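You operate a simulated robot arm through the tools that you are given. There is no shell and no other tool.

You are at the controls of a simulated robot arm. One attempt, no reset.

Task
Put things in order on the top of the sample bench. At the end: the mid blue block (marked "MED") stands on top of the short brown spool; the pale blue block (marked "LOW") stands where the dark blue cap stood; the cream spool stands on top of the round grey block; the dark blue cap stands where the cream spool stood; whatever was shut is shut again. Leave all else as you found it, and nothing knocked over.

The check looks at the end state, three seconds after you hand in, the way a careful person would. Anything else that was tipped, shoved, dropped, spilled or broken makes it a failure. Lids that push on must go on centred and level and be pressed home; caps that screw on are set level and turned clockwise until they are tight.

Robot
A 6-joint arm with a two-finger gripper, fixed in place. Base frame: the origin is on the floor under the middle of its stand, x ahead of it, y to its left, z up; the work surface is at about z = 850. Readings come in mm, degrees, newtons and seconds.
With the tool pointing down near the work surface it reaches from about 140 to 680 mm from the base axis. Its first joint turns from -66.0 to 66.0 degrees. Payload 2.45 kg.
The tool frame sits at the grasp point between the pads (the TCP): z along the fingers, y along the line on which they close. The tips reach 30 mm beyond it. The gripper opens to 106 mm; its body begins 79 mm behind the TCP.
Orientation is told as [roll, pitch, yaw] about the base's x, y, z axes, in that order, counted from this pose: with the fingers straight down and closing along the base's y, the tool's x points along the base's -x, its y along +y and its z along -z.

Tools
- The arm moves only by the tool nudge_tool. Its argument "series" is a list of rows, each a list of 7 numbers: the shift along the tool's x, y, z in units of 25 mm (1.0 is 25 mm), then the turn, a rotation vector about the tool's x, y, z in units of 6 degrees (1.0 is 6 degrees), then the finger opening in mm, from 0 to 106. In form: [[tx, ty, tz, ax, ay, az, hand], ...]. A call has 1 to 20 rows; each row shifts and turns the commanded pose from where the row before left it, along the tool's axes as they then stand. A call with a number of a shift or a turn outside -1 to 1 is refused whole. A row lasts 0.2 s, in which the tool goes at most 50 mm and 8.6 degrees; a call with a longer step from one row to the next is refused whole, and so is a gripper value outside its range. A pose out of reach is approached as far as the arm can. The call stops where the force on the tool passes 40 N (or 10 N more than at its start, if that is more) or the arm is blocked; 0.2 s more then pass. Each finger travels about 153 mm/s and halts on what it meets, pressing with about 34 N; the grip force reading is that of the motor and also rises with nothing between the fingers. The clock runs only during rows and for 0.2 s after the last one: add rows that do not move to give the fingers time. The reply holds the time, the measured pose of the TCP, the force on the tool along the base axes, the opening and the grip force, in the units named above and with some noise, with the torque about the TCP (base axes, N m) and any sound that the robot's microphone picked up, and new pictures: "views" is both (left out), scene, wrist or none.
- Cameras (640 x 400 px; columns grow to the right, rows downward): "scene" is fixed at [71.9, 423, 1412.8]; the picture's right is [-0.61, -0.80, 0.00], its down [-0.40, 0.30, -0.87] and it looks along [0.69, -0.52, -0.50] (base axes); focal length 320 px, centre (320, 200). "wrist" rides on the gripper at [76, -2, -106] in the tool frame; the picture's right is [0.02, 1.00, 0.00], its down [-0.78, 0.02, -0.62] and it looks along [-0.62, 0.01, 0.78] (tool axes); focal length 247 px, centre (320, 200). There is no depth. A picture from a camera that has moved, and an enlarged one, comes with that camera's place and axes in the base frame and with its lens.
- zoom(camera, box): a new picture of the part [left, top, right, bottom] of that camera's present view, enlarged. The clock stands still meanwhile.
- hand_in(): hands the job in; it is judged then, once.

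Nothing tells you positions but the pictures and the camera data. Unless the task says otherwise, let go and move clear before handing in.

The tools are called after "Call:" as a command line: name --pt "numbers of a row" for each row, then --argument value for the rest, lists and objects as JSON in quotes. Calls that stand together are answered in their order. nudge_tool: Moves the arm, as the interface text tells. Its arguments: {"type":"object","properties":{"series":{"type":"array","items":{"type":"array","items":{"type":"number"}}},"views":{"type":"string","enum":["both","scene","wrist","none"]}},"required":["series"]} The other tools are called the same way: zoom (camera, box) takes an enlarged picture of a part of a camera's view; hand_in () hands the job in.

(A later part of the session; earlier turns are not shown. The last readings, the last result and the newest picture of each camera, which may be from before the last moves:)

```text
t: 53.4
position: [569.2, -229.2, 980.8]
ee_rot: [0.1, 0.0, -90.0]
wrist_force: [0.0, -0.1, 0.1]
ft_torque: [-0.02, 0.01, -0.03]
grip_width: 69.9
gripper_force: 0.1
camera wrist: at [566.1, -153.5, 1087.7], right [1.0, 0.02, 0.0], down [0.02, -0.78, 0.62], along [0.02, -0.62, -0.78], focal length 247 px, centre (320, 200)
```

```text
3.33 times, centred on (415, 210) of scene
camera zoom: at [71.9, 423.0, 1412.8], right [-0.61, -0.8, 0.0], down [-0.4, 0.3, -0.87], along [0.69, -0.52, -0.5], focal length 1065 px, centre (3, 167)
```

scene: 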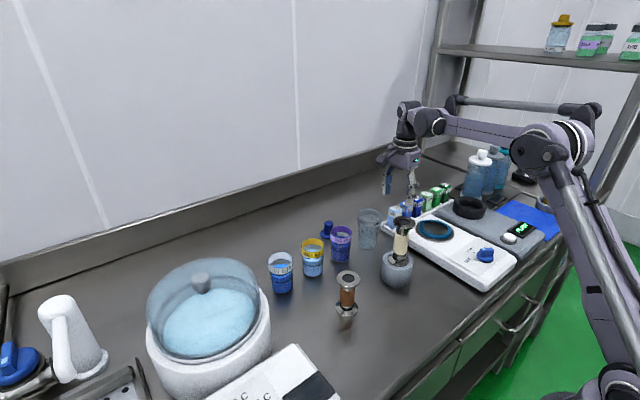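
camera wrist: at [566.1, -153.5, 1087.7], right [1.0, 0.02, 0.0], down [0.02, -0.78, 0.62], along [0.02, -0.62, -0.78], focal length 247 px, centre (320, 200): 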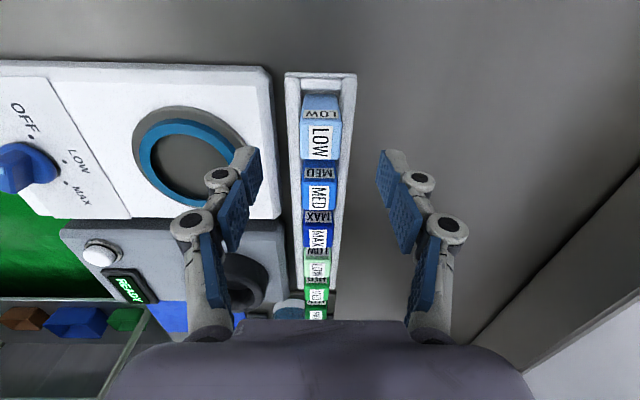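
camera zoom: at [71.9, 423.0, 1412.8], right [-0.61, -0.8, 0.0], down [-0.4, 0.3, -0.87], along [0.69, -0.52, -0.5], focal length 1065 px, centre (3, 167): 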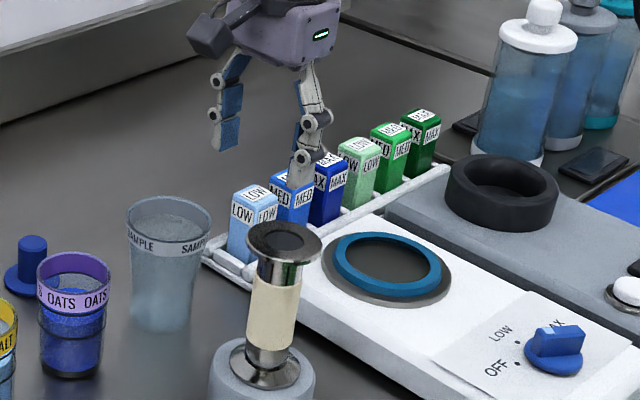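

Call:
nudge_tool --pt "0 0 0 0 0 0 56" --pt "0 0 0.7 0 0 0 56" --pt "0 0 0.7 0 0 0 56" --pt "0 0 0.5 0 0 0 56" --pt "0 0 0.2 0 0 0 56" --pt "0 0 0 0 0 0 56" --pt "0 0 0 0 0 0 56" --views "both"

Call:
zoom --camera "wrist" --box '[220, 60, 420, 260]'

Call:
zoom --camera "scene" --box '[360, 160, 460, 260]'

```text
t: 55.0
position: [567.7, -230.2, 928.5]
ee_rot: [0.0, 0.0, -89.9]
wrist_force: [-0.4, 0.2, 0.4]
ft_torque: [0.0, -0.02, 0.0]
grip_width: 56.0
gripper_force: 0.0
camera wrist: at [566.0, -153.5, 1035.2], right [1.0, 0.02, 0.0], down [0.02, -0.78, 0.62], along [0.02, -0.62, -0.78], focal length 247 px, centre (320, 200)
```

scene: 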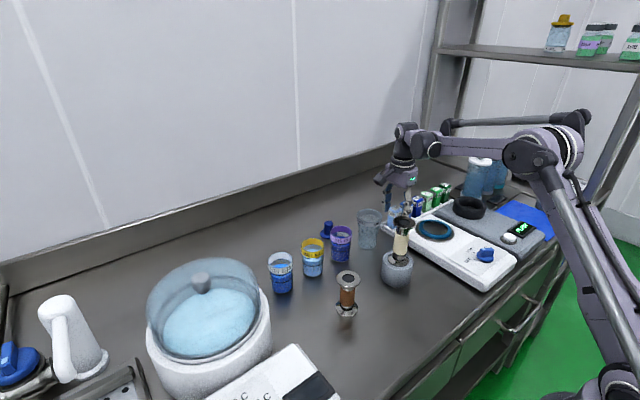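
wrist: 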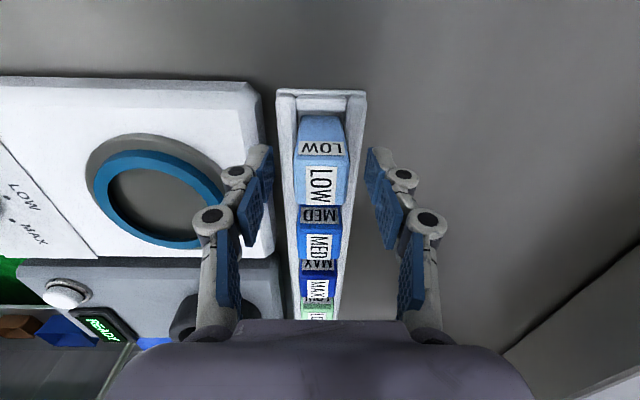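

```text
2.00 times, centred on (320, 160) of wrist
camera zoom: at [566.0, -153.5, 1035.2], right [1.0, 0.02, 0.0], down [0.02, -0.78, 0.62], along [0.02, -0.62, -0.78], focal length 494 px, centre (320, 280)
```

zoom: 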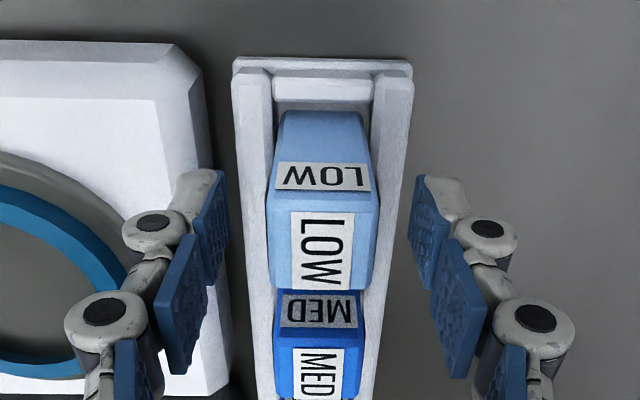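

```text
4.00 times, centred on (410, 210) of scene
camera zoom: at [71.9, 423.0, 1412.8], right [-0.61, -0.8, 0.0], down [-0.4, 0.3, -0.87], along [0.69, -0.52, -0.5], focal length 1278 px, centre (-40, 160)
```

zoom: 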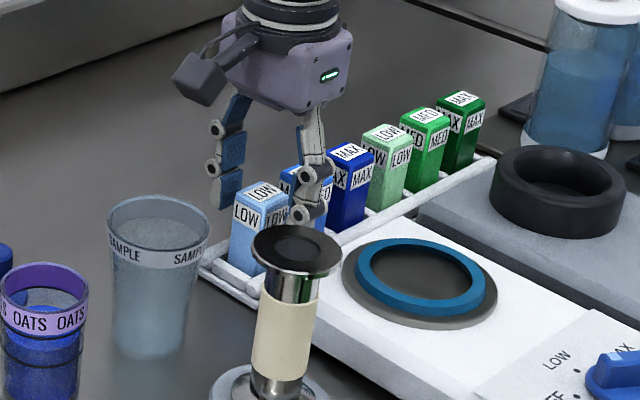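

Call:
nudge_tool --pt "0 0 0.2 0 0 0 56" --pt "0 0 0 0 0 0 44" --pt "0 0 0 0 0 0 36" --pt "0 0 0 0 0 0 32" --pt "0 0 0 0 0 0 29" --pt "0 0 0 0 0 0 26" --pt "0 0 0 0 0 0 20" --pt "0 0 0 0 0 0 20" --views "both"

Call:
zoom --camera "wrist" --box '[220, 60, 420, 260]'

Call:
zoom --camera "scene" --box '[360, 160, 460, 260]'

```text
t: 56.8
position: [569.7, -229.7, 922.9]
ee_rot: [0.0, 0.0, -89.9]
wrist_force: [-0.2, -0.4, 0.6]
ft_torque: [-0.02, 0.0, -0.02]
grip_width: 27.6
gripper_force: 34.1
camera wrist: at [566.0, -153.6, 1030.6], right [1.0, 0.02, 0.0], down [0.02, -0.78, 0.62], along [0.02, -0.62, -0.78], focal length 247 px, centre (320, 200)
```

scene: 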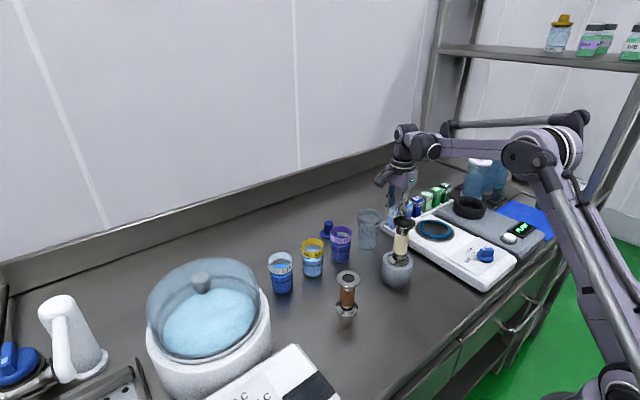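
wrist: 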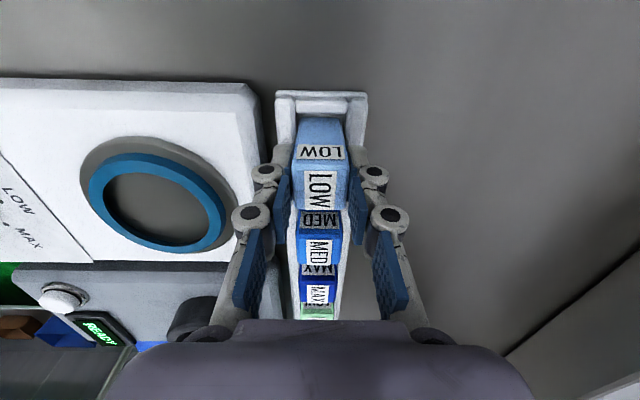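

```text
2.00 times, centred on (320, 160) of wrist
camera zoom: at [566.0, -153.6, 1030.6], right [1.0, 0.02, 0.0], down [0.02, -0.78, 0.62], along [0.02, -0.62, -0.78], focal length 494 px, centre (320, 280)
```

zoom: 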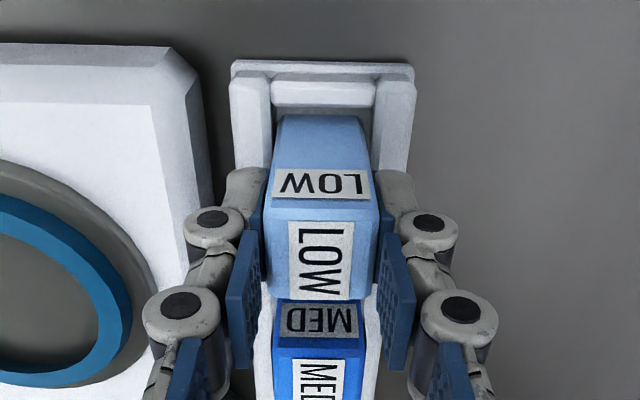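

```text
4.00 times, centred on (410, 210) of scene
camera zoom: at [71.9, 423.0, 1412.8], right [-0.61, -0.8, 0.0], down [-0.4, 0.3, -0.87], along [0.69, -0.52, -0.5], focal length 1278 px, centre (-40, 160)
```

zoom: 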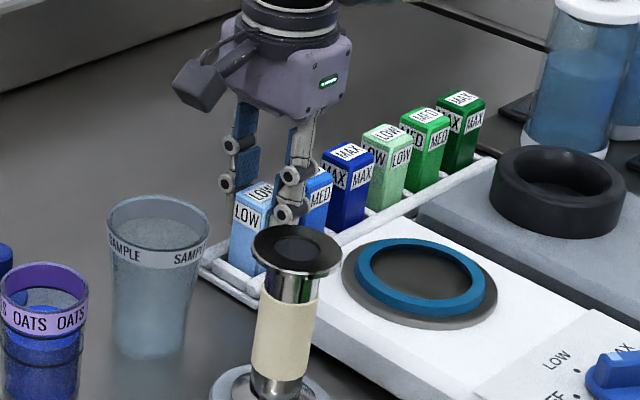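

The LOW block is gripped at 28 mm wide. I'll lift it slowly out of the rack.

Call:
nudge_tool --pt "0 0 -0.2 0 0 0 20" --pt "0 0 -0.4 0 0 0 20" --pt "0 0 -0.4 0 0 0 20" --pt "0 0 0 0 0 0 20" --views "none"

Call:
nudge_tool --pt "0 0 -0.5 0 0 0 20" --pt "0 0 -0.8 0 0 0 20" --pt "0 0 -0.9 0 0 0 20" --pt "0 0 -0.9 0 0 0 20" --pt "0 0 0 0 0 0 20" --pt "0 0 0 0 0 0 20" --views "both"

Call:
zoom --camera "scene" --box '[360, 140, 460, 260]'

Call:
zoom --camera "wrist" --box '[220, 60, 420, 260]'

```text
t: 57.8
position: [569.0, -229.8, 948.6]
ee_rot: [0.1, 0.0, -89.9]
wrist_force: [-0.2, 0.1, -0.9]
ft_torque: [-0.02, 0.02, 0.01]
grip_width: 27.5
gripper_force: 34.2
```

```text
t: 59.2
position: [567.0, -229.9, 1025.9]
ee_rot: [0.1, 0.1, -90.0]
wrist_force: [0.0, -0.1, -0.4]
ft_torque: [0.0, -0.01, -0.01]
grip_width: 27.7
gripper_force: 33.2
camera wrist: at [565.5, -153.3, 1132.8], right [1.0, 0.02, 0.0], down [0.02, -0.78, 0.62], along [0.02, -0.62, -0.78], focal length 247 px, centre (320, 200)
```

scene: 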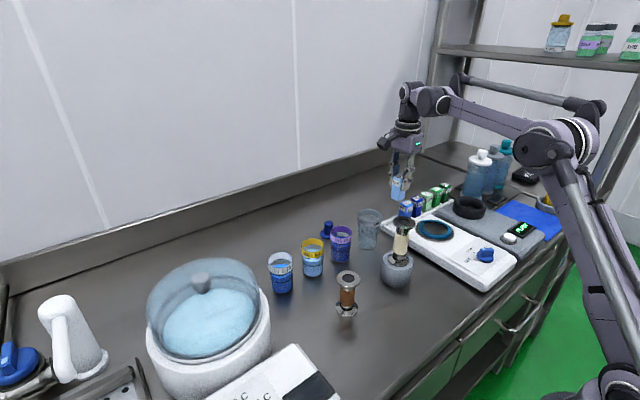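
wrist: 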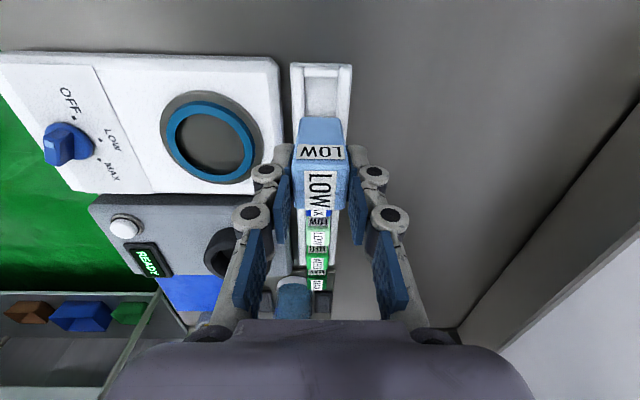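

```text
3.33 times, centred on (410, 200) of scene
camera zoom: at [71.9, 423.0, 1412.8], right [-0.61, -0.8, 0.0], down [-0.4, 0.3, -0.87], along [0.69, -0.52, -0.5], focal length 1065 px, centre (20, 200)
```

zoom: 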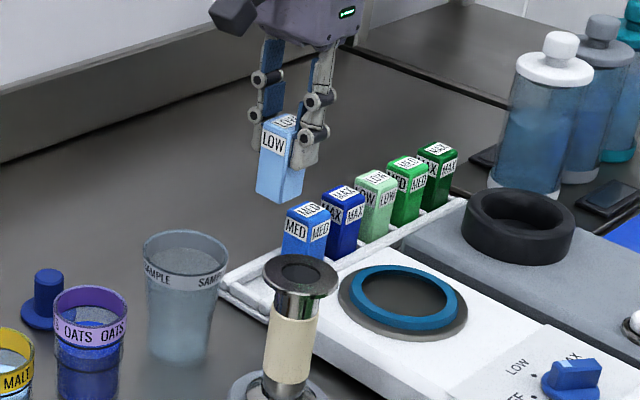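

```text
2.00 times, centred on (320, 160) of wrist
camera zoom: at [565.5, -153.3, 1132.8], right [1.0, 0.02, 0.0], down [0.02, -0.78, 0.62], along [0.02, -0.62, -0.78], focal length 494 px, centre (320, 280)
```

zoom: 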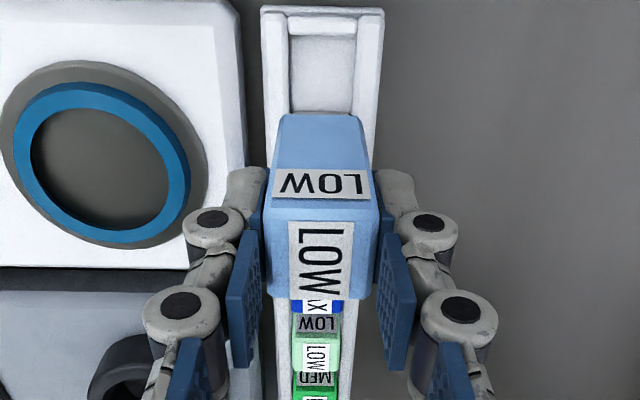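

Call:
nudge_tool --pt "0 0 -0.8 0 0 0 20" --pt "0 0 -0.8 0 0 0 20" --pt "0 0 -0.4 0 0 -0.6 20" --pt "0 0 0 0 0 -1 20" --pt "0 0 0 0 0 -1 20" --pt "0 0 0 0 0 -1 20" --pt "0 0 0 0 0 -1 20" --pt "0 0 0 0 0 -1 20" --pt "0 0 0 0 0 -1 20" --pt "0 0 0 0 0 -1 20" --pt "0 0 0 0 0 -1 20" --pt "0 0 0 0 0 -1 20" --pt "0 0 0 0 0 -1 20" --pt "0 0 0 0 0 -1 20" --pt "0 0 0 0 0 -1 20" --pt "0 0 0 0 0 -1 20" --pt "0 0 0 0 0 -1 20" --pt "0 0 0 0 0 -0.4 20" --pt "0 0 0 0 0 0 20" --views "wrist"

```text
t: 63.2
position: [567.5, -229.7, 1074.6]
ee_rot: [0.0, 0.0, 0.0]
wrist_force: [-0.3, 0.1, -0.8]
ft_torque: [0.0, 0.04, 0.0]
grip_width: 27.7
gripper_force: 34.4
camera wrist: at [490.9, -231.8, 1182.9], right [-0.02, 1.0, 0.0], down [0.78, 0.02, 0.62], along [0.62, 0.02, -0.78], focal length 247 px, centre (320, 200)
```

wrist: 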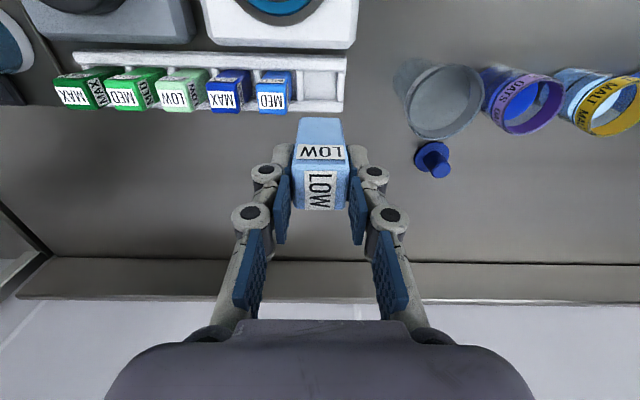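

Call:
zoom --camera "wrist" --box '[270, 100, 370, 220]'

```text
3.33 times, centred on (320, 160) of wrist
camera zoom: at [490.9, -231.8, 1182.9], right [-0.02, 1.0, 0.0], down [0.78, 0.02, 0.62], along [0.62, 0.02, -0.78], focal length 823 px, centre (320, 333)
```

zoom: 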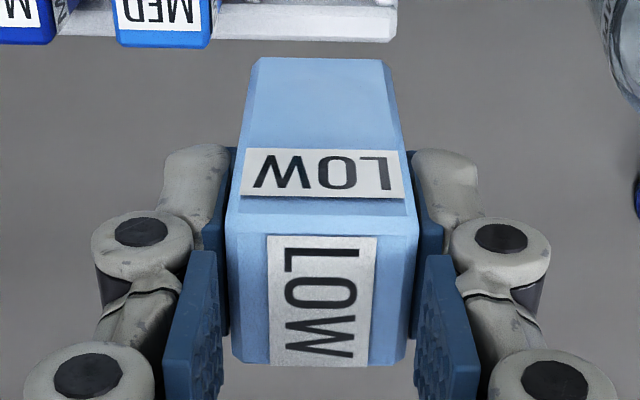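

Call:
nudge_tool --pt "-0.08 0.4 0 0 0 0 20" --pt "-0.08 0.8 0 0 0 0 20" --pt "-0.08 0.9 0 0 0 0 20" --pt "-0.08 0.9 0 0 0 0 20" --pt "-0.08 0.9 0 0 0 0 20" --pt "-0.08 0.9 0 0 0 0 20" --pt "-0.08 0.9 0 0 0 0 20" --pt "-0.08 0.9 0 0 0 0 20" --pt "-0.08 0.9 0 0 0 0 20" --pt "-0.08 0.9 0 0 0 0 20" --pt "-0.08 0.9 0 0 0 0 20" --pt "-0.08 0.9 0 0 0 0 20" --pt "-0.08 0.9 0 0 0 0 20" --pt "-0.08 0.9 0 0 0 0 20" --pt "-0.08 0.8 0 0 0 0 20" --pt "-0.09 0.38 0 0 0 0 20" --pt "0 0 0 0 0 0 20" --pt "0 0 0 0 0 0 20" --views "both"

```text
t: 67.0
position: [599.9, 98.9, 1075.8]
ee_rot: [0.0, -0.1, 0.1]
wrist_force: [0.1, -0.3, -0.9]
ft_torque: [0.01, 0.03, 0.0]
grip_width: 27.8
gripper_force: 34.0
camera wrist: at [523.1, 98.2, 1182.6], right [-0.02, 1.0, 0.0], down [0.78, 0.02, 0.62], along [0.62, 0.01, -0.78], focal length 247 px, centre (320, 200)
```

scene: 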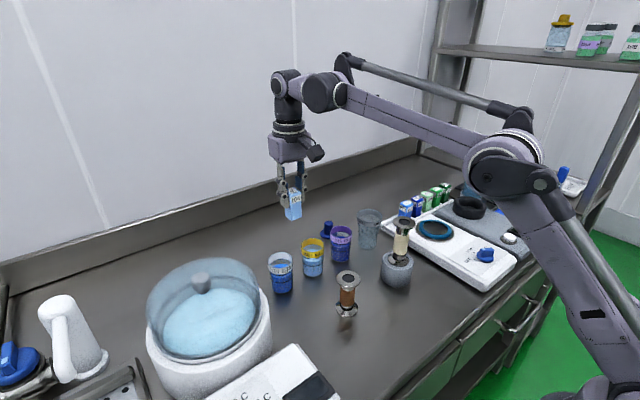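
wrist: 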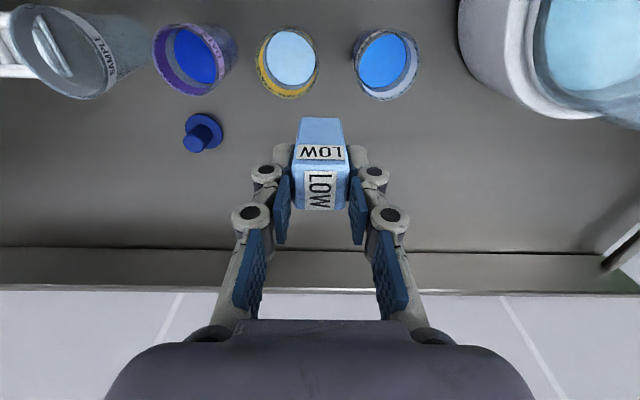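

Call:
nudge_tool --pt "-0.8 0 0.7 0 0 0 20" --pt "-0.8 0 0.7 0 0 0 20" --pt "-0.15 0 0.76 0 0 0 20" --pt "-0.15 0 0.76 0 0 0 20" --pt "-0.15 0 0.76 0 0 0 20" --pt "-0.15 0 0.76 0 0 0 20" --pt "-0.2 0 0.7 0 0 0 20" --pt "-0.2 0 0.6 0 0 0 20" --pt "0 0 0.3 0 0 0 20" --pt "0 0 0 0 0 0 20" --pt "0 0 0 0 0 0 20" --views "both"

Call:
zoom --camera "scene" --box '[240, 180, 340, 290]'

```text
t: 69.4
position: [665.2, 98.9, 925.6]
ee_rot: [0.0, -0.1, 0.1]
wrist_force: [-0.6, -0.4, 0.7]
ft_torque: [0.02, -0.01, 0.0]
grip_width: 27.9
gripper_force: 34.1
camera wrist: at [588.0, 97.8, 1032.6], right [-0.02, 1.0, 0.0], down [0.78, 0.02, 0.62], along [0.62, 0.01, -0.78], focal length 247 px, centre (320, 200)
```

scene: 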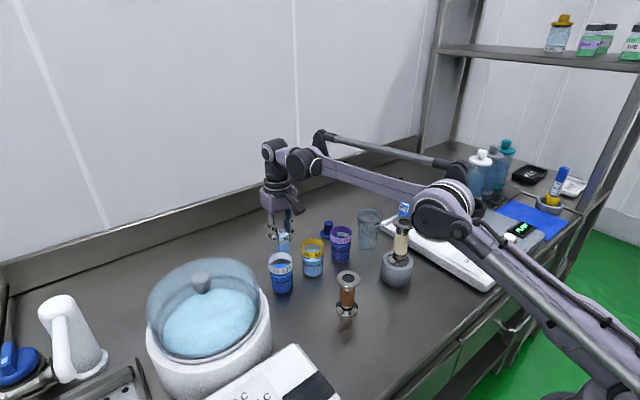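
wrist: 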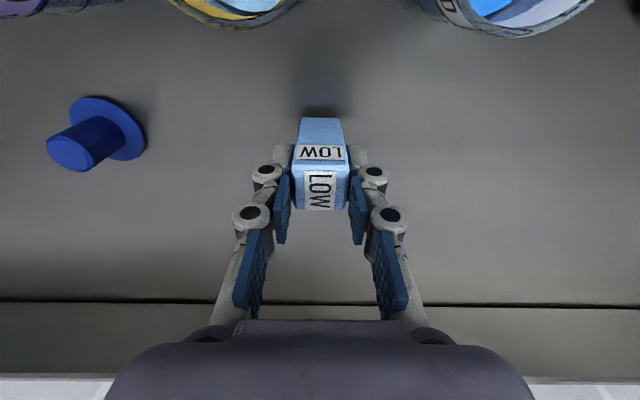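

```text
3.64 times, centred on (290, 235) of scene
camera zoom: at [71.9, 423.0, 1412.8], right [-0.61, -0.8, 0.0], down [-0.4, 0.3, -0.87], along [0.69, -0.52, -0.5], focal length 1162 px, centre (429, 73)
```

zoom: 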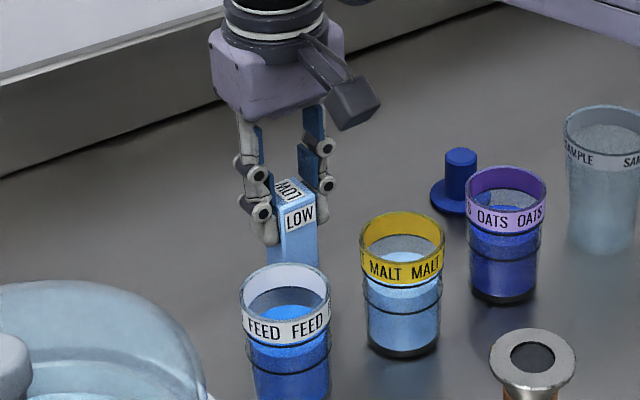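

Call:
nudge_tool --pt "0 0 0.12 0 0 0 20" --pt "0 0 0.08 0 0 0 20" --pt "0 0 0 0 0 0 20" --views "none"

Call:
nudge_tool --pt "0 0 0.06 0 0 0 20" --pt "0 0 0.06 0 0 0 20" --pt "0 0 0 0 0 0 20" --views "wrist"

Call:
zoom --camera "wrist" --box '[270, 90, 370, 220]'

```text
t: 70.2
position: [664.8, 99.0, 919.6]
ee_rot: [0.0, -0.1, 0.2]
wrist_force: [-0.7, 0.2, 0.6]
ft_torque: [-0.03, -0.02, 0.02]
grip_width: 27.9
gripper_force: 34.3
```

```text
t: 71.0
position: [665.4, 98.4, 916.5]
ee_rot: [0.1, 0.0, 0.0]
wrist_force: [0.2, 0.2, -0.7]
ft_torque: [-0.02, -0.02, -0.02]
grip_width: 27.8
gripper_force: 33.8
camera wrist: at [588.0, 98.1, 1024.1], right [-0.02, 1.0, 0.0], down [0.78, 0.02, 0.62], along [0.62, 0.01, -0.78], focal length 247 px, centre (320, 200)
```

wrist: 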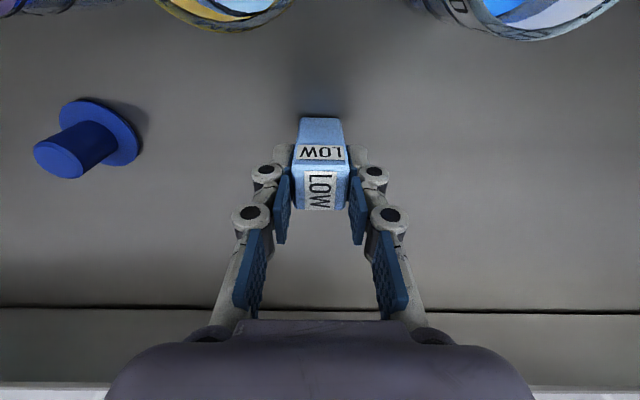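

```text
3.08 times, centred on (320, 155) of wrist
camera zoom: at [588.0, 98.1, 1024.1], right [-0.02, 1.0, 0.0], down [0.78, 0.02, 0.62], along [0.62, 0.01, -0.78], focal length 760 px, centre (320, 338)
```

zoom: 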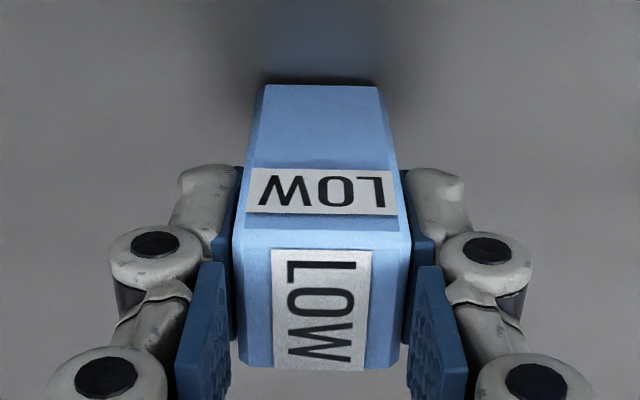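

Call:
nudge_tool --pt "0 0 0.04 0 0 0 20" --pt "0 0 0.04 0 0 0 20" --pt "0 0 0 0 0 0 20" --views "none"

Call:
nudge_tool --pt "0 0 0.04 0 0 0 20" --pt "0 0 0 0 0 0 20" --views "none"

Call:
nudge_tool --pt "0 0 0.04 0 0 0 20" --pt "0 0 0 0 0 0 20" --views "none"

```text
t: 71.8
position: [665.5, 98.8, 915.6]
ee_rot: [0.1, -0.1, 0.1]
wrist_force: [0.7, -0.1, 5.8]
ft_torque: [-0.02, 0.01, -0.02]
grip_width: 27.7
gripper_force: 33.9
```

```text
t: 72.4
position: [665.4, 99.6, 915.4]
ee_rot: [0.0, 0.0, 0.1]
wrist_force: [2.1, -0.2, 23.0]
ft_torque: [0.01, -0.08, 0.03]
grip_width: 28.0
gripper_force: 33.9
```

```text
t: 73.0
position: [664.7, 100.7, 913.8]
ee_rot: [0.0, -0.1, 0.1]
wrist_force: [1.9, 0.6, 23.7]
ft_torque: [0.01, -0.03, 0.02]
grip_width: 27.8
gripper_force: 34.4
```

Contact is made, so I'll relieve the pressure and release.

Call:
nudge_tool --pt "0 0 -0.03 0 0 0 20" --pt "0 0 0 0 0 0 20" --views "none"

```text
t: 73.6
position: [665.7, 100.3, 912.3]
ee_rot: [0.1, 0.0, 0.0]
wrist_force: [-1.8, 0.1, 14.7]
ft_torque: [0.0, 0.16, -0.01]
grip_width: 27.6
gripper_force: 34.1
```

Call:
nudge_tool --pt "0 0 -0.02 0 0 0 20" --pt "0 0 0 0 0 0 20" --views "none"

```text
t: 74.2
position: [665.8, 99.6, 912.4]
ee_rot: [-0.1, -0.1, 0.1]
wrist_force: [-1.3, -0.1, 3.7]
ft_torque: [0.0, 0.13, 0.0]
grip_width: 27.5
gripper_force: 34.3
```

Call:
nudge_tool --pt "0 0 0 0 0 0 28" --pt "0 0 0 0 0 0 32" --pt "0 0 0 0 0 0 40" --pt "0 0 0 0 0 0 56" --pt "0 0 0 0 0 0 70" --pt "0 0 0 0 0 0 70" --views "wrist"

Call:
zoom --camera "wrist" --box '[240, 90, 400, 220]'

Call:
zoom --camera "scene" --box '[240, 180, 340, 290]'

```text
t: 75.6
position: [666.0, 99.4, 913.2]
ee_rot: [0.0, -0.1, 0.2]
wrist_force: [-0.7, -0.2, 0.1]
ft_torque: [-0.01, 0.0, -0.03]
grip_width: 69.8
gripper_force: 0.0
camera wrist: at [588.4, 98.3, 1021.0], right [-0.02, 1.0, 0.0], down [0.78, 0.02, 0.62], along [0.62, 0.01, -0.78], focal length 247 px, centre (320, 200)
```

wrist: 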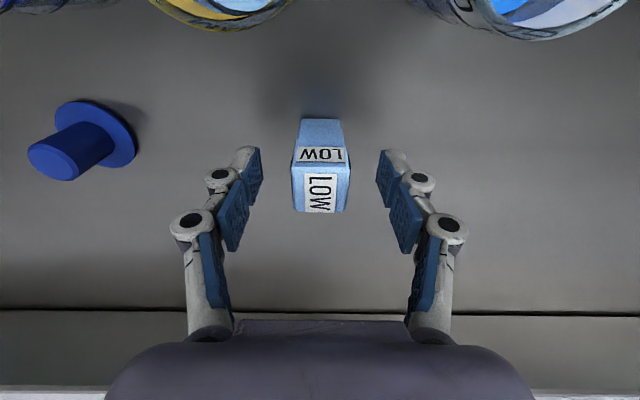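

```text
3.08 times, centred on (320, 155) of wrist
camera zoom: at [588.4, 98.3, 1021.0], right [-0.02, 1.0, 0.0], down [0.78, 0.02, 0.62], along [0.62, 0.01, -0.78], focal length 760 px, centre (320, 338)
```

zoom: 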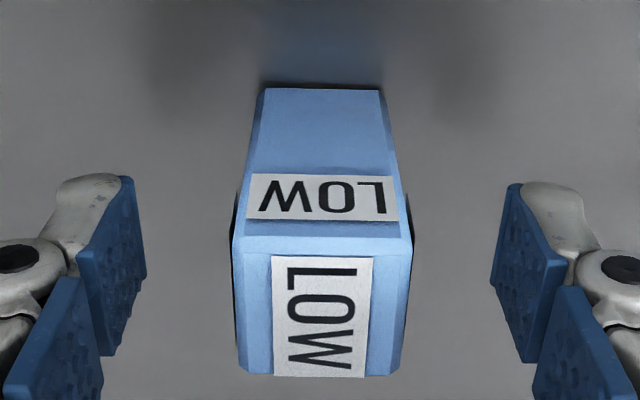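

```text
3.64 times, centred on (290, 235) of scene
camera zoom: at [71.9, 423.0, 1412.8], right [-0.61, -0.8, 0.0], down [-0.4, 0.3, -0.87], along [0.69, -0.52, -0.5], focal length 1162 px, centre (429, 73)
```

zoom: 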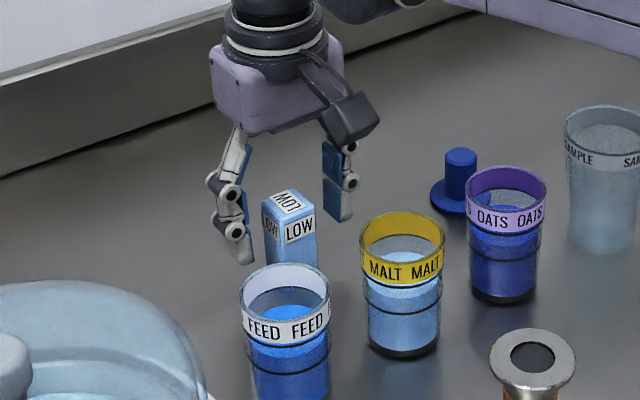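

The LOW block stands at the cap's old spot (≈666, 100). I'll retract upward and return to the rack for the MED block.

Call:
nudge_tool --pt "0 0 -0.6 0 0 0 70" --pt "0.1 0 -0.8 0 0 0 70" --pt "0.15 0 -0.8 0 0 0 70" --pt "0.25 0 -0.9 0 0 0 70" --pt "0.3 0 -0.9 0 0 0 70" --pt "0.6 0 -0.9 0 0 0 70" --pt "0.6 0 -0.9 0 0 0 70" --pt "0.6 0 -0.5 0 0 0 70" --pt "0 0 0 0 0 0 70" --views "both"

Call:
zoom --camera "wrist" --box '[160, 20, 440, 180]'

```text
t: 77.6
position: [599.7, 99.0, 1071.4]
ee_rot: [0.0, -0.1, 0.1]
wrist_force: [-0.4, 0.1, -0.2]
ft_torque: [0.02, 0.03, 0.0]
grip_width: 69.9
gripper_force: 0.1
camera wrist: at [523.0, 97.7, 1179.2], right [-0.02, 1.0, 0.0], down [0.78, 0.02, 0.62], along [0.62, 0.01, -0.78], focal length 247 px, centre (320, 200)
```

scene: 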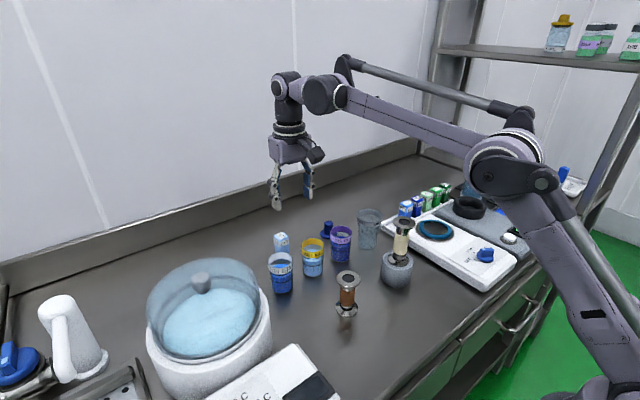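
wrist: 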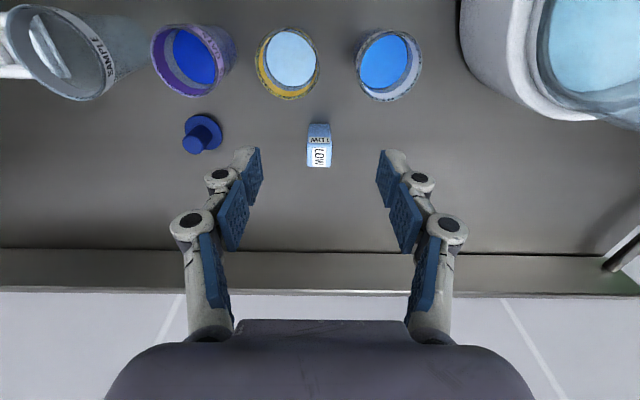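

```text
2.29 times, centred on (300, 100) of wrist
camera zoom: at [523.0, 97.7, 1179.2], right [-0.02, 1.0, 0.0], down [0.78, 0.02, 0.62], along [0.62, 0.01, -0.78], focal length 564 px, centre (366, 429)
```

zoom: 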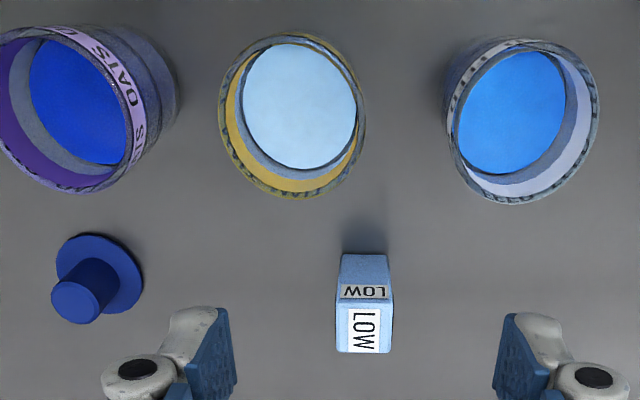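

Call:
nudge_tool --pt "0.0717 -0.4 0 0 0 0 70" --pt "0.0717 -0.8 0 0 0 0 70" --pt "0.0717 -0.9 0 0 0 0 70" --pt "0.0717 -0.9 0 0 0 0 70" --pt "0.0717 -0.9 0 0 0 0 70" --pt "0.0717 -0.9 0 0 0 0 70" --pt "0.0717 -0.9 0 0 0 0 70" --pt "0.0717 -0.9 0 0 0 0 70" --pt "0.0717 -0.9 0 0 0 0 70" --pt "0.0717 -0.9 0 0 0 0 70" --pt "0.0717 -0.9 0 0 0 0 70" --pt "0.0717 -0.9 0 0 0 0 70" --pt "0.0717 -0.9 0 0 0 0 70" --pt "0.0717 -0.9 0 0 0 0 70" --pt "0.0717 -0.9 0 0 0 0 70" --pt "0.0717 -0.9 0 0 0 0 70" --pt "0.0717 -0.8 0 0 0 0 70" --pt "0.0717 -0.5 0 0 0 0 70" --pt "0 0 0 0 0 0 70" --views "none"

Call:
nudge_tool --pt "0 0 0 0 0 1 70" --pt "0 0 0 0 0 1 70" --pt "0 0 0 0 0 1 70" --pt "0 0 0 0 0 1 70" --pt "0 0 0 0 0 1 70" --pt "0 0 0 0 0 1 70" --pt "0 0 0 0 0 1 70" --pt "0 0 0 0 0 1 70" --pt "0 0 0 0 0 1 70" --pt "0 0 0 0 0 1 70" --pt "0 0 0 0 0 1 70" --pt "0 0 0 0 0 1 70" --pt "0 0 0 0 0 1 70" --pt "0 0 0 0 0 1 70" --pt "0 0 0 0 0 1 70" --pt "0 0 0 0 0 0 70" --views "both"

Call:
zoom --camera "wrist" --box '[240, 60, 400, 240]'

```text
t: 81.6
position: [568.2, -277.5, 1072.1]
ee_rot: [0.0, -0.1, 0.2]
wrist_force: [0.0, 0.0, -0.5]
ft_torque: [-0.05, -0.04, 0.01]
grip_width: 70.1
gripper_force: 0.0
```

```text
t: 85.0
position: [568.6, -278.3, 1071.3]
ee_rot: [0.1, 0.0, -89.9]
wrist_force: [0.7, 0.2, -0.6]
ft_torque: [0.01, 0.0, 0.02]
grip_width: 70.0
gripper_force: 0.0
camera wrist: at [566.1, -201.4, 1178.9], right [1.0, 0.02, 0.0], down [0.02, -0.78, 0.62], along [0.01, -0.62, -0.78], focal length 247 px, centre (320, 200)
```

scene: 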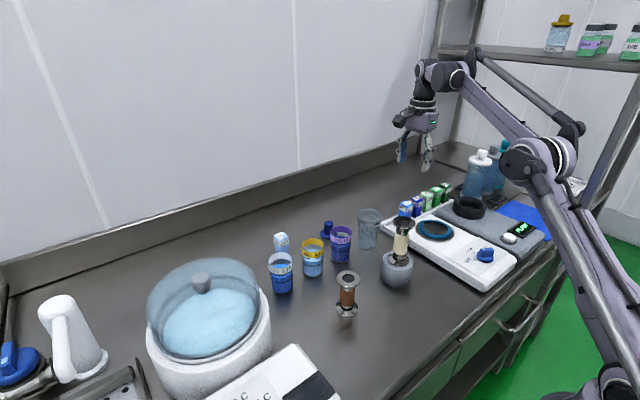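
wrist: 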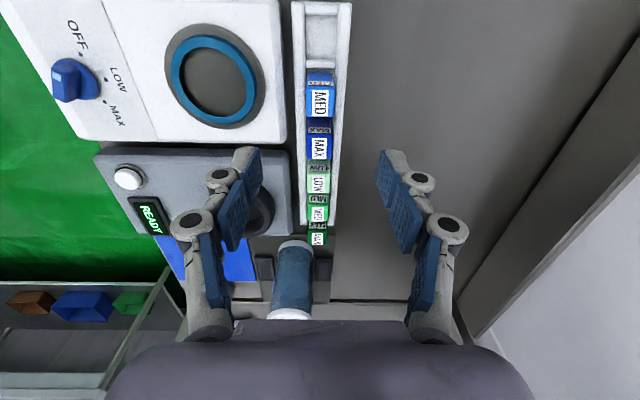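

```text
2.22 times, centred on (320, 150) of wrist
camera zoom: at [566.1, -201.4, 1178.9], right [1.0, 0.02, 0.0], down [0.02, -0.78, 0.62], along [0.01, -0.62, -0.78], focal length 549 px, centre (320, 311)
```

zoom: 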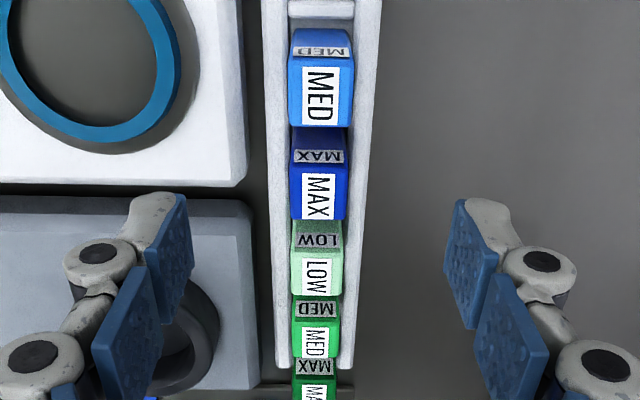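

Call:
nudge_tool --pt "0 0 0.8 0 0 0 70" --pt "0 0 0.9 0 0 0 70" --pt "0 0 0.9 0 0 0 56" --pt "0 0 0.9 0 0 0 56" --pt "0 0 0.6 0 0 0 56" --pt "0 0 0 0 0 0 56" --pt "0 0 0 0 0 0 56" --views "wrist"

Call:
zoom --camera "wrist" --box '[220, 60, 420, 240]'

Call:
zoom --camera "scene" --box '[370, 130, 480, 260]'

```text
t: 86.6
position: [569.6, -278.8, 968.8]
ee_rot: [0.1, 0.0, -89.9]
wrist_force: [-1.0, -0.2, 0.0]
ft_torque: [-0.01, 0.01, 0.01]
grip_width: 56.1
gripper_force: 0.1
camera wrist: at [565.9, -201.8, 1075.9], right [1.0, 0.02, 0.0], down [0.02, -0.78, 0.62], along [0.02, -0.62, -0.78], focal length 247 px, centre (320, 200)
```

wrist: 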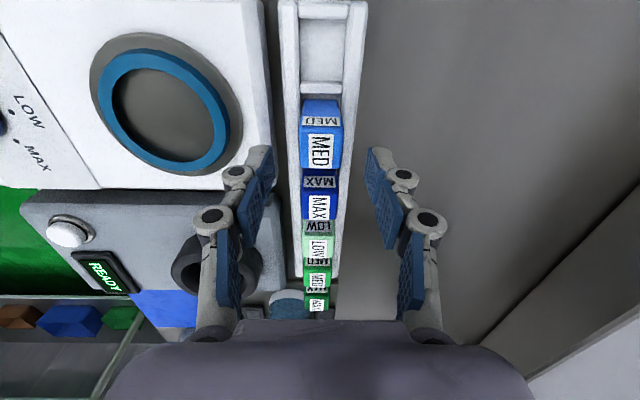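

```text
2.22 times, centred on (320, 150) of wrist
camera zoom: at [565.9, -201.8, 1075.9], right [1.0, 0.02, 0.0], down [0.02, -0.78, 0.62], along [0.02, -0.62, -0.78], focal length 549 px, centre (320, 311)
```

zoom: 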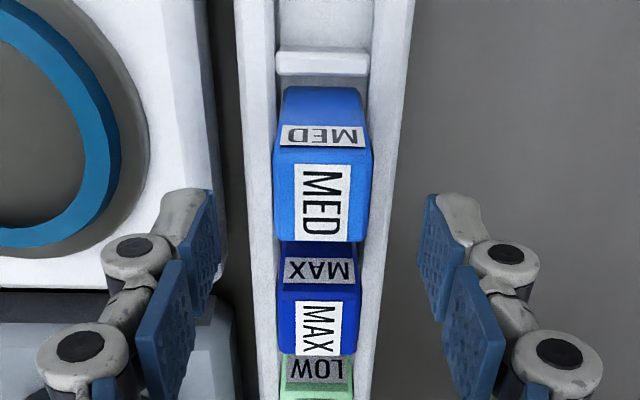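

```text
3.08 times, centred on (425, 195) of scene
camera zoom: at [71.9, 423.0, 1412.8], right [-0.61, -0.8, 0.0], down [-0.4, 0.3, -0.87], along [0.69, -0.52, -0.5], focal length 983 px, centre (-3, 215)
```

zoom: 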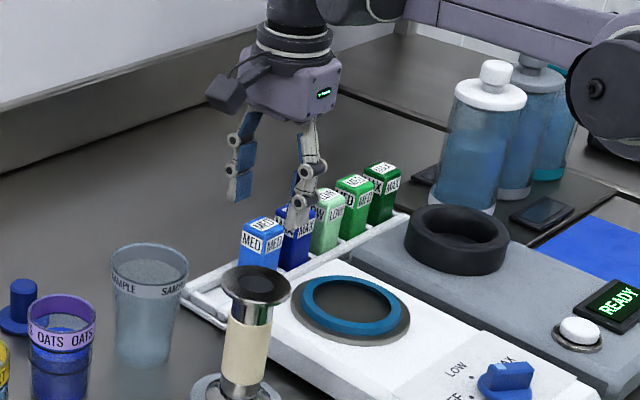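

Call:
nudge_tool --pt "0 0 0.6 0 0 0 56" --pt "0 0 0.6 0 0 0 56" --pt "0 0 0.4 0 0 0 56" --pt "0 0 0.2 0 0 0 56" --pt "0 0 0 0 0 0 56" --views "wrist"

Call:
zoom --camera "wrist" --box '[220, 60, 420, 260]'

Call:
zoom --camera "scene" --box '[370, 160, 470, 260]'

```text
t: 87.8
position: [569.8, -277.4, 923.0]
ee_rot: [0.1, 0.0, -90.0]
wrist_force: [-0.8, 0.1, 0.3]
ft_torque: [0.01, -0.02, 0.01]
grip_width: 55.8
gripper_force: 0.1
camera wrist: at [566.1, -201.3, 1031.1], right [1.0, 0.02, 0.0], down [0.02, -0.78, 0.62], along [0.02, -0.62, -0.78], focal length 247 px, centre (320, 200)
```

wrist: 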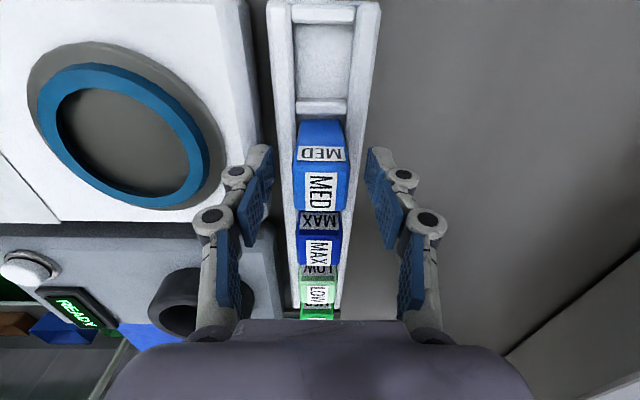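

```text
2.00 times, centred on (320, 160) of wrist
camera zoom: at [566.1, -201.3, 1031.1], right [1.0, 0.02, 0.0], down [0.02, -0.78, 0.62], along [0.02, -0.62, -0.78], focal length 494 px, centre (320, 280)
```

zoom: 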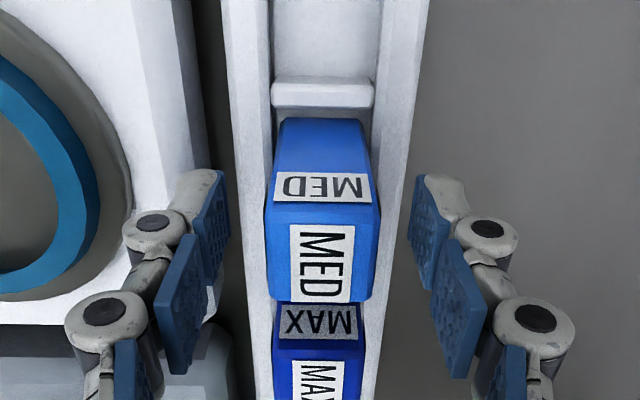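

```text
4.00 times, centred on (420, 210) of scene
camera zoom: at [71.9, 423.0, 1412.8], right [-0.61, -0.8, 0.0], down [-0.4, 0.3, -0.87], along [0.69, -0.52, -0.5], focal length 1278 px, centre (-80, 160)
```

zoom: 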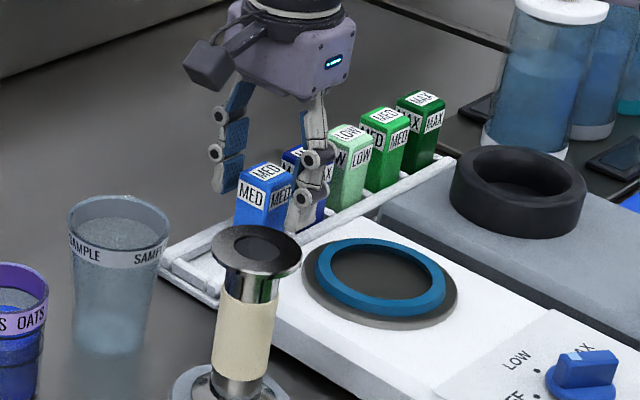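

Call:
nudge_tool --pt "0 0 0 0 0 0 44" --pt "0 0 0 0 0 0 36" --pt "0 0 0 0 0 0 32" --pt "0 0 0 0 0 0 29" --pt "0 0 0 0 0 0 26" --pt "0 0 0 0 0 0 20" --pt "0 0 0 0 0 0 20" --views "none"

Call:
nudge_tool --pt "0 0 -0.2 0 0 0 20" --pt "0 0 -0.4 0 0 0 20" --pt "0 0 -0.4 0 0 0 20" --pt "0 0 0 0 0 0 20" --views "both"

Call:
zoom --camera "wrist" --box '[220, 60, 420, 260]'

Call:
zoom --camera "scene" --box '[370, 160, 470, 260]'

```text
t: 89.4
position: [570.0, -277.6, 924.3]
ee_rot: [0.1, 0.0, -90.0]
wrist_force: [-0.6, 0.4, 1.3]
ft_torque: [0.03, 0.0, 0.01]
grip_width: 27.8
gripper_force: 33.6
```

```text
t: 90.4
position: [569.4, -277.9, 949.5]
ee_rot: [0.1, 0.1, -89.9]
wrist_force: [-0.2, 0.1, -0.6]
ft_torque: [-0.03, 0.01, 0.03]
grip_width: 28.0
gripper_force: 33.9
camera wrist: at [565.6, -201.7, 1056.4], right [1.0, 0.02, 0.0], down [0.02, -0.78, 0.62], along [0.02, -0.62, -0.78], focal length 247 px, centre (320, 200)
```

scene: 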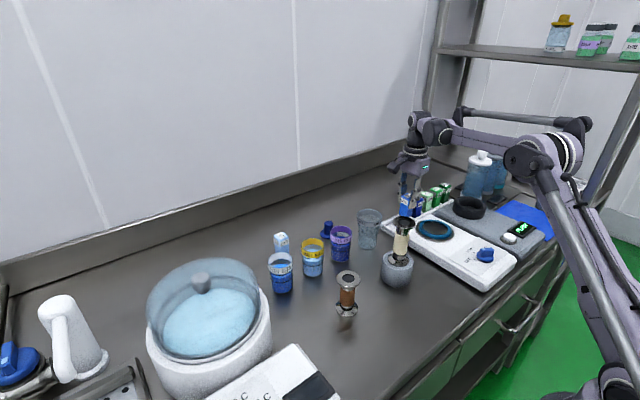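
wrist: 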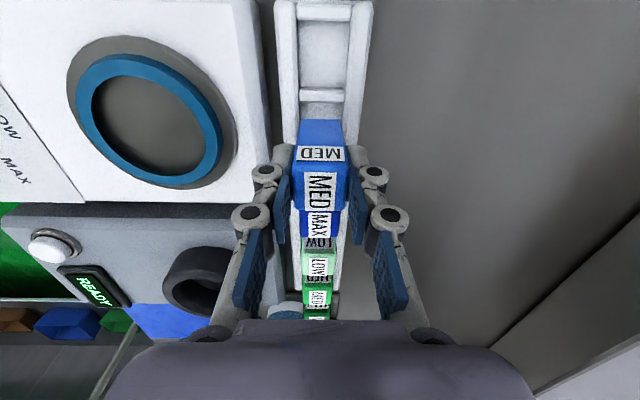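

```text
2.00 times, centred on (320, 160) of wrist
camera zoom: at [565.6, -201.7, 1056.4], right [1.0, 0.02, 0.0], down [0.02, -0.78, 0.62], along [0.02, -0.62, -0.78], focal length 494 px, centre (320, 280)
```

zoom: 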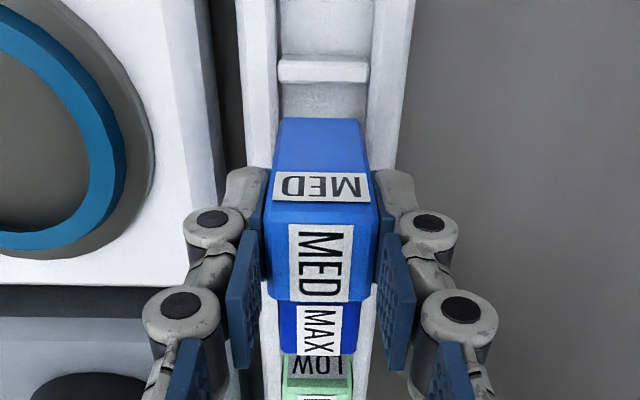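

```text
4.00 times, centred on (420, 210) of scene
camera zoom: at [71.9, 423.0, 1412.8], right [-0.61, -0.8, 0.0], down [-0.4, 0.3, -0.87], along [0.69, -0.52, -0.5], focal length 1278 px, centre (-80, 160)
```

zoom: 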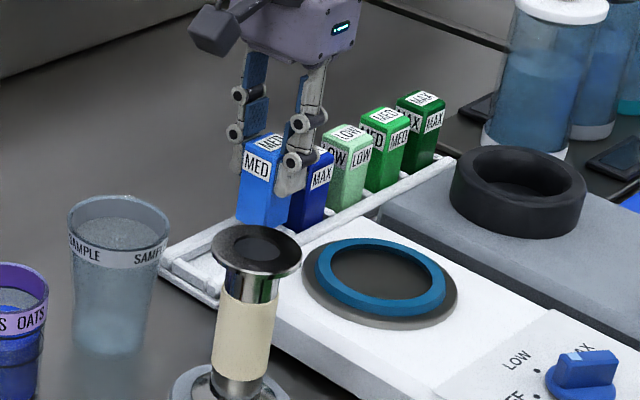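

Call:
nudge_tool --pt "0 0 -0.5 0 0 0 20" --pt "0 0 -0.8 0 0 0 20" --pt "0 0 -0.9 0 0 0 20" --pt "0 0 -0.9 0 0 0 20" --pt "0 0 -0.9 0 0 0 20" --pt "0 -0.6 -0.6 0 0 0 20" --pt "0 -0.6 -0.6 0 0 0 20" --pt "0 -0.6 -0.6 0 0 0 20" --pt "0 -0.6 -0.6 0 0 0 20" --pt "0 0 0 0 0 0 20" --pt "0 0 0 0 0 0 20" --views "scene"

Call:
nudge_tool --pt "0 0 0 0 0 -0.6 20" --pt "0 0 0 0 0 -1 20" --pt "0 0 0 0 0 -1 20" --pt "0 0 0 0 0 -1 20" --pt "0 0 0 0 0 -1 20" --pt "0 0 0 0 0 -1 20" --pt "0 0 0 0 0 -1 20" --pt "0 0 0 0 0 -1 20" --pt "0 0 0 0 0 -1 20" --pt "0 0 0 0 0 -1 20" --pt "0 0 0 0 0 -1 20" --pt "0 0 0 0 0 -1 20" --pt "0 0 0 0 0 -1 20" --pt "0 0 0 0 0 -1 20" --pt "0 0 0 0 0 -1 20" --pt "0 0 0 0 0 -0.4 20" --pt "0 0 0 0 0 0 20" --views "both"

```text
t: 92.8
position: [508.4, -278.7, 1110.0]
ee_rot: [0.1, 0.0, -89.9]
wrist_force: [-0.5, 0.4, 0.1]
ft_torque: [0.01, -0.02, 0.02]
grip_width: 27.7
gripper_force: 34.2
```

scene: 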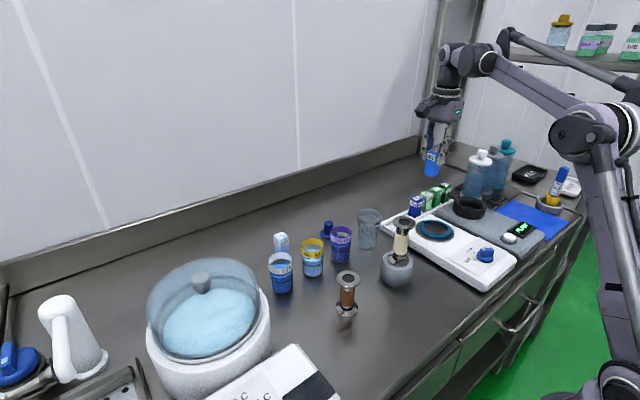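

```text
t: 96.4
position: [508.9, -277.6, 1109.5]
ee_rot: [0.0, -0.1, 0.1]
wrist_force: [-0.5, 0.2, -1.0]
ft_torque: [-0.02, -0.01, 0.0]
grip_width: 28.0
gripper_force: 34.6
camera wrist: at [431.3, -279.5, 1216.0], right [-0.02, 1.0, 0.0], down [0.78, 0.02, 0.62], along [0.62, 0.02, -0.78], focal length 247 px, centre (320, 200)
```

scene: 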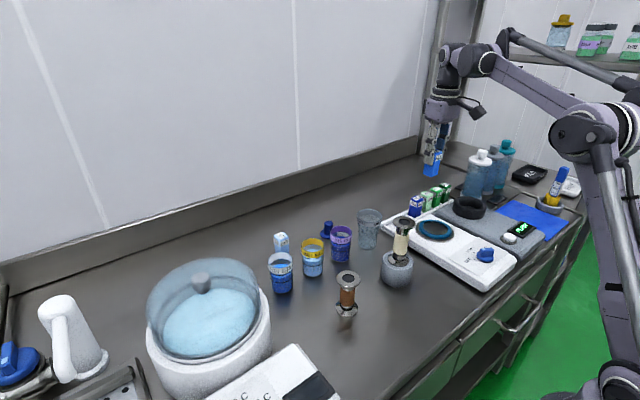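
wrist: 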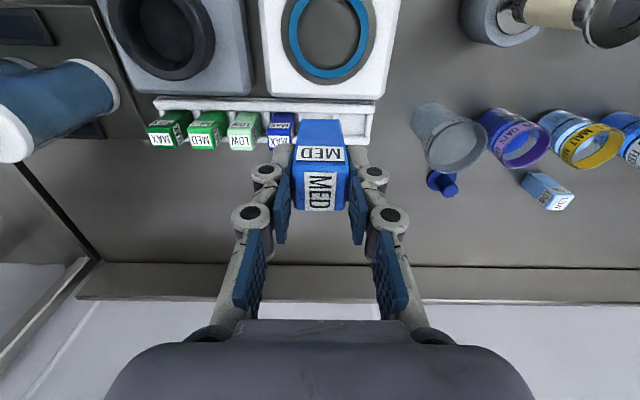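

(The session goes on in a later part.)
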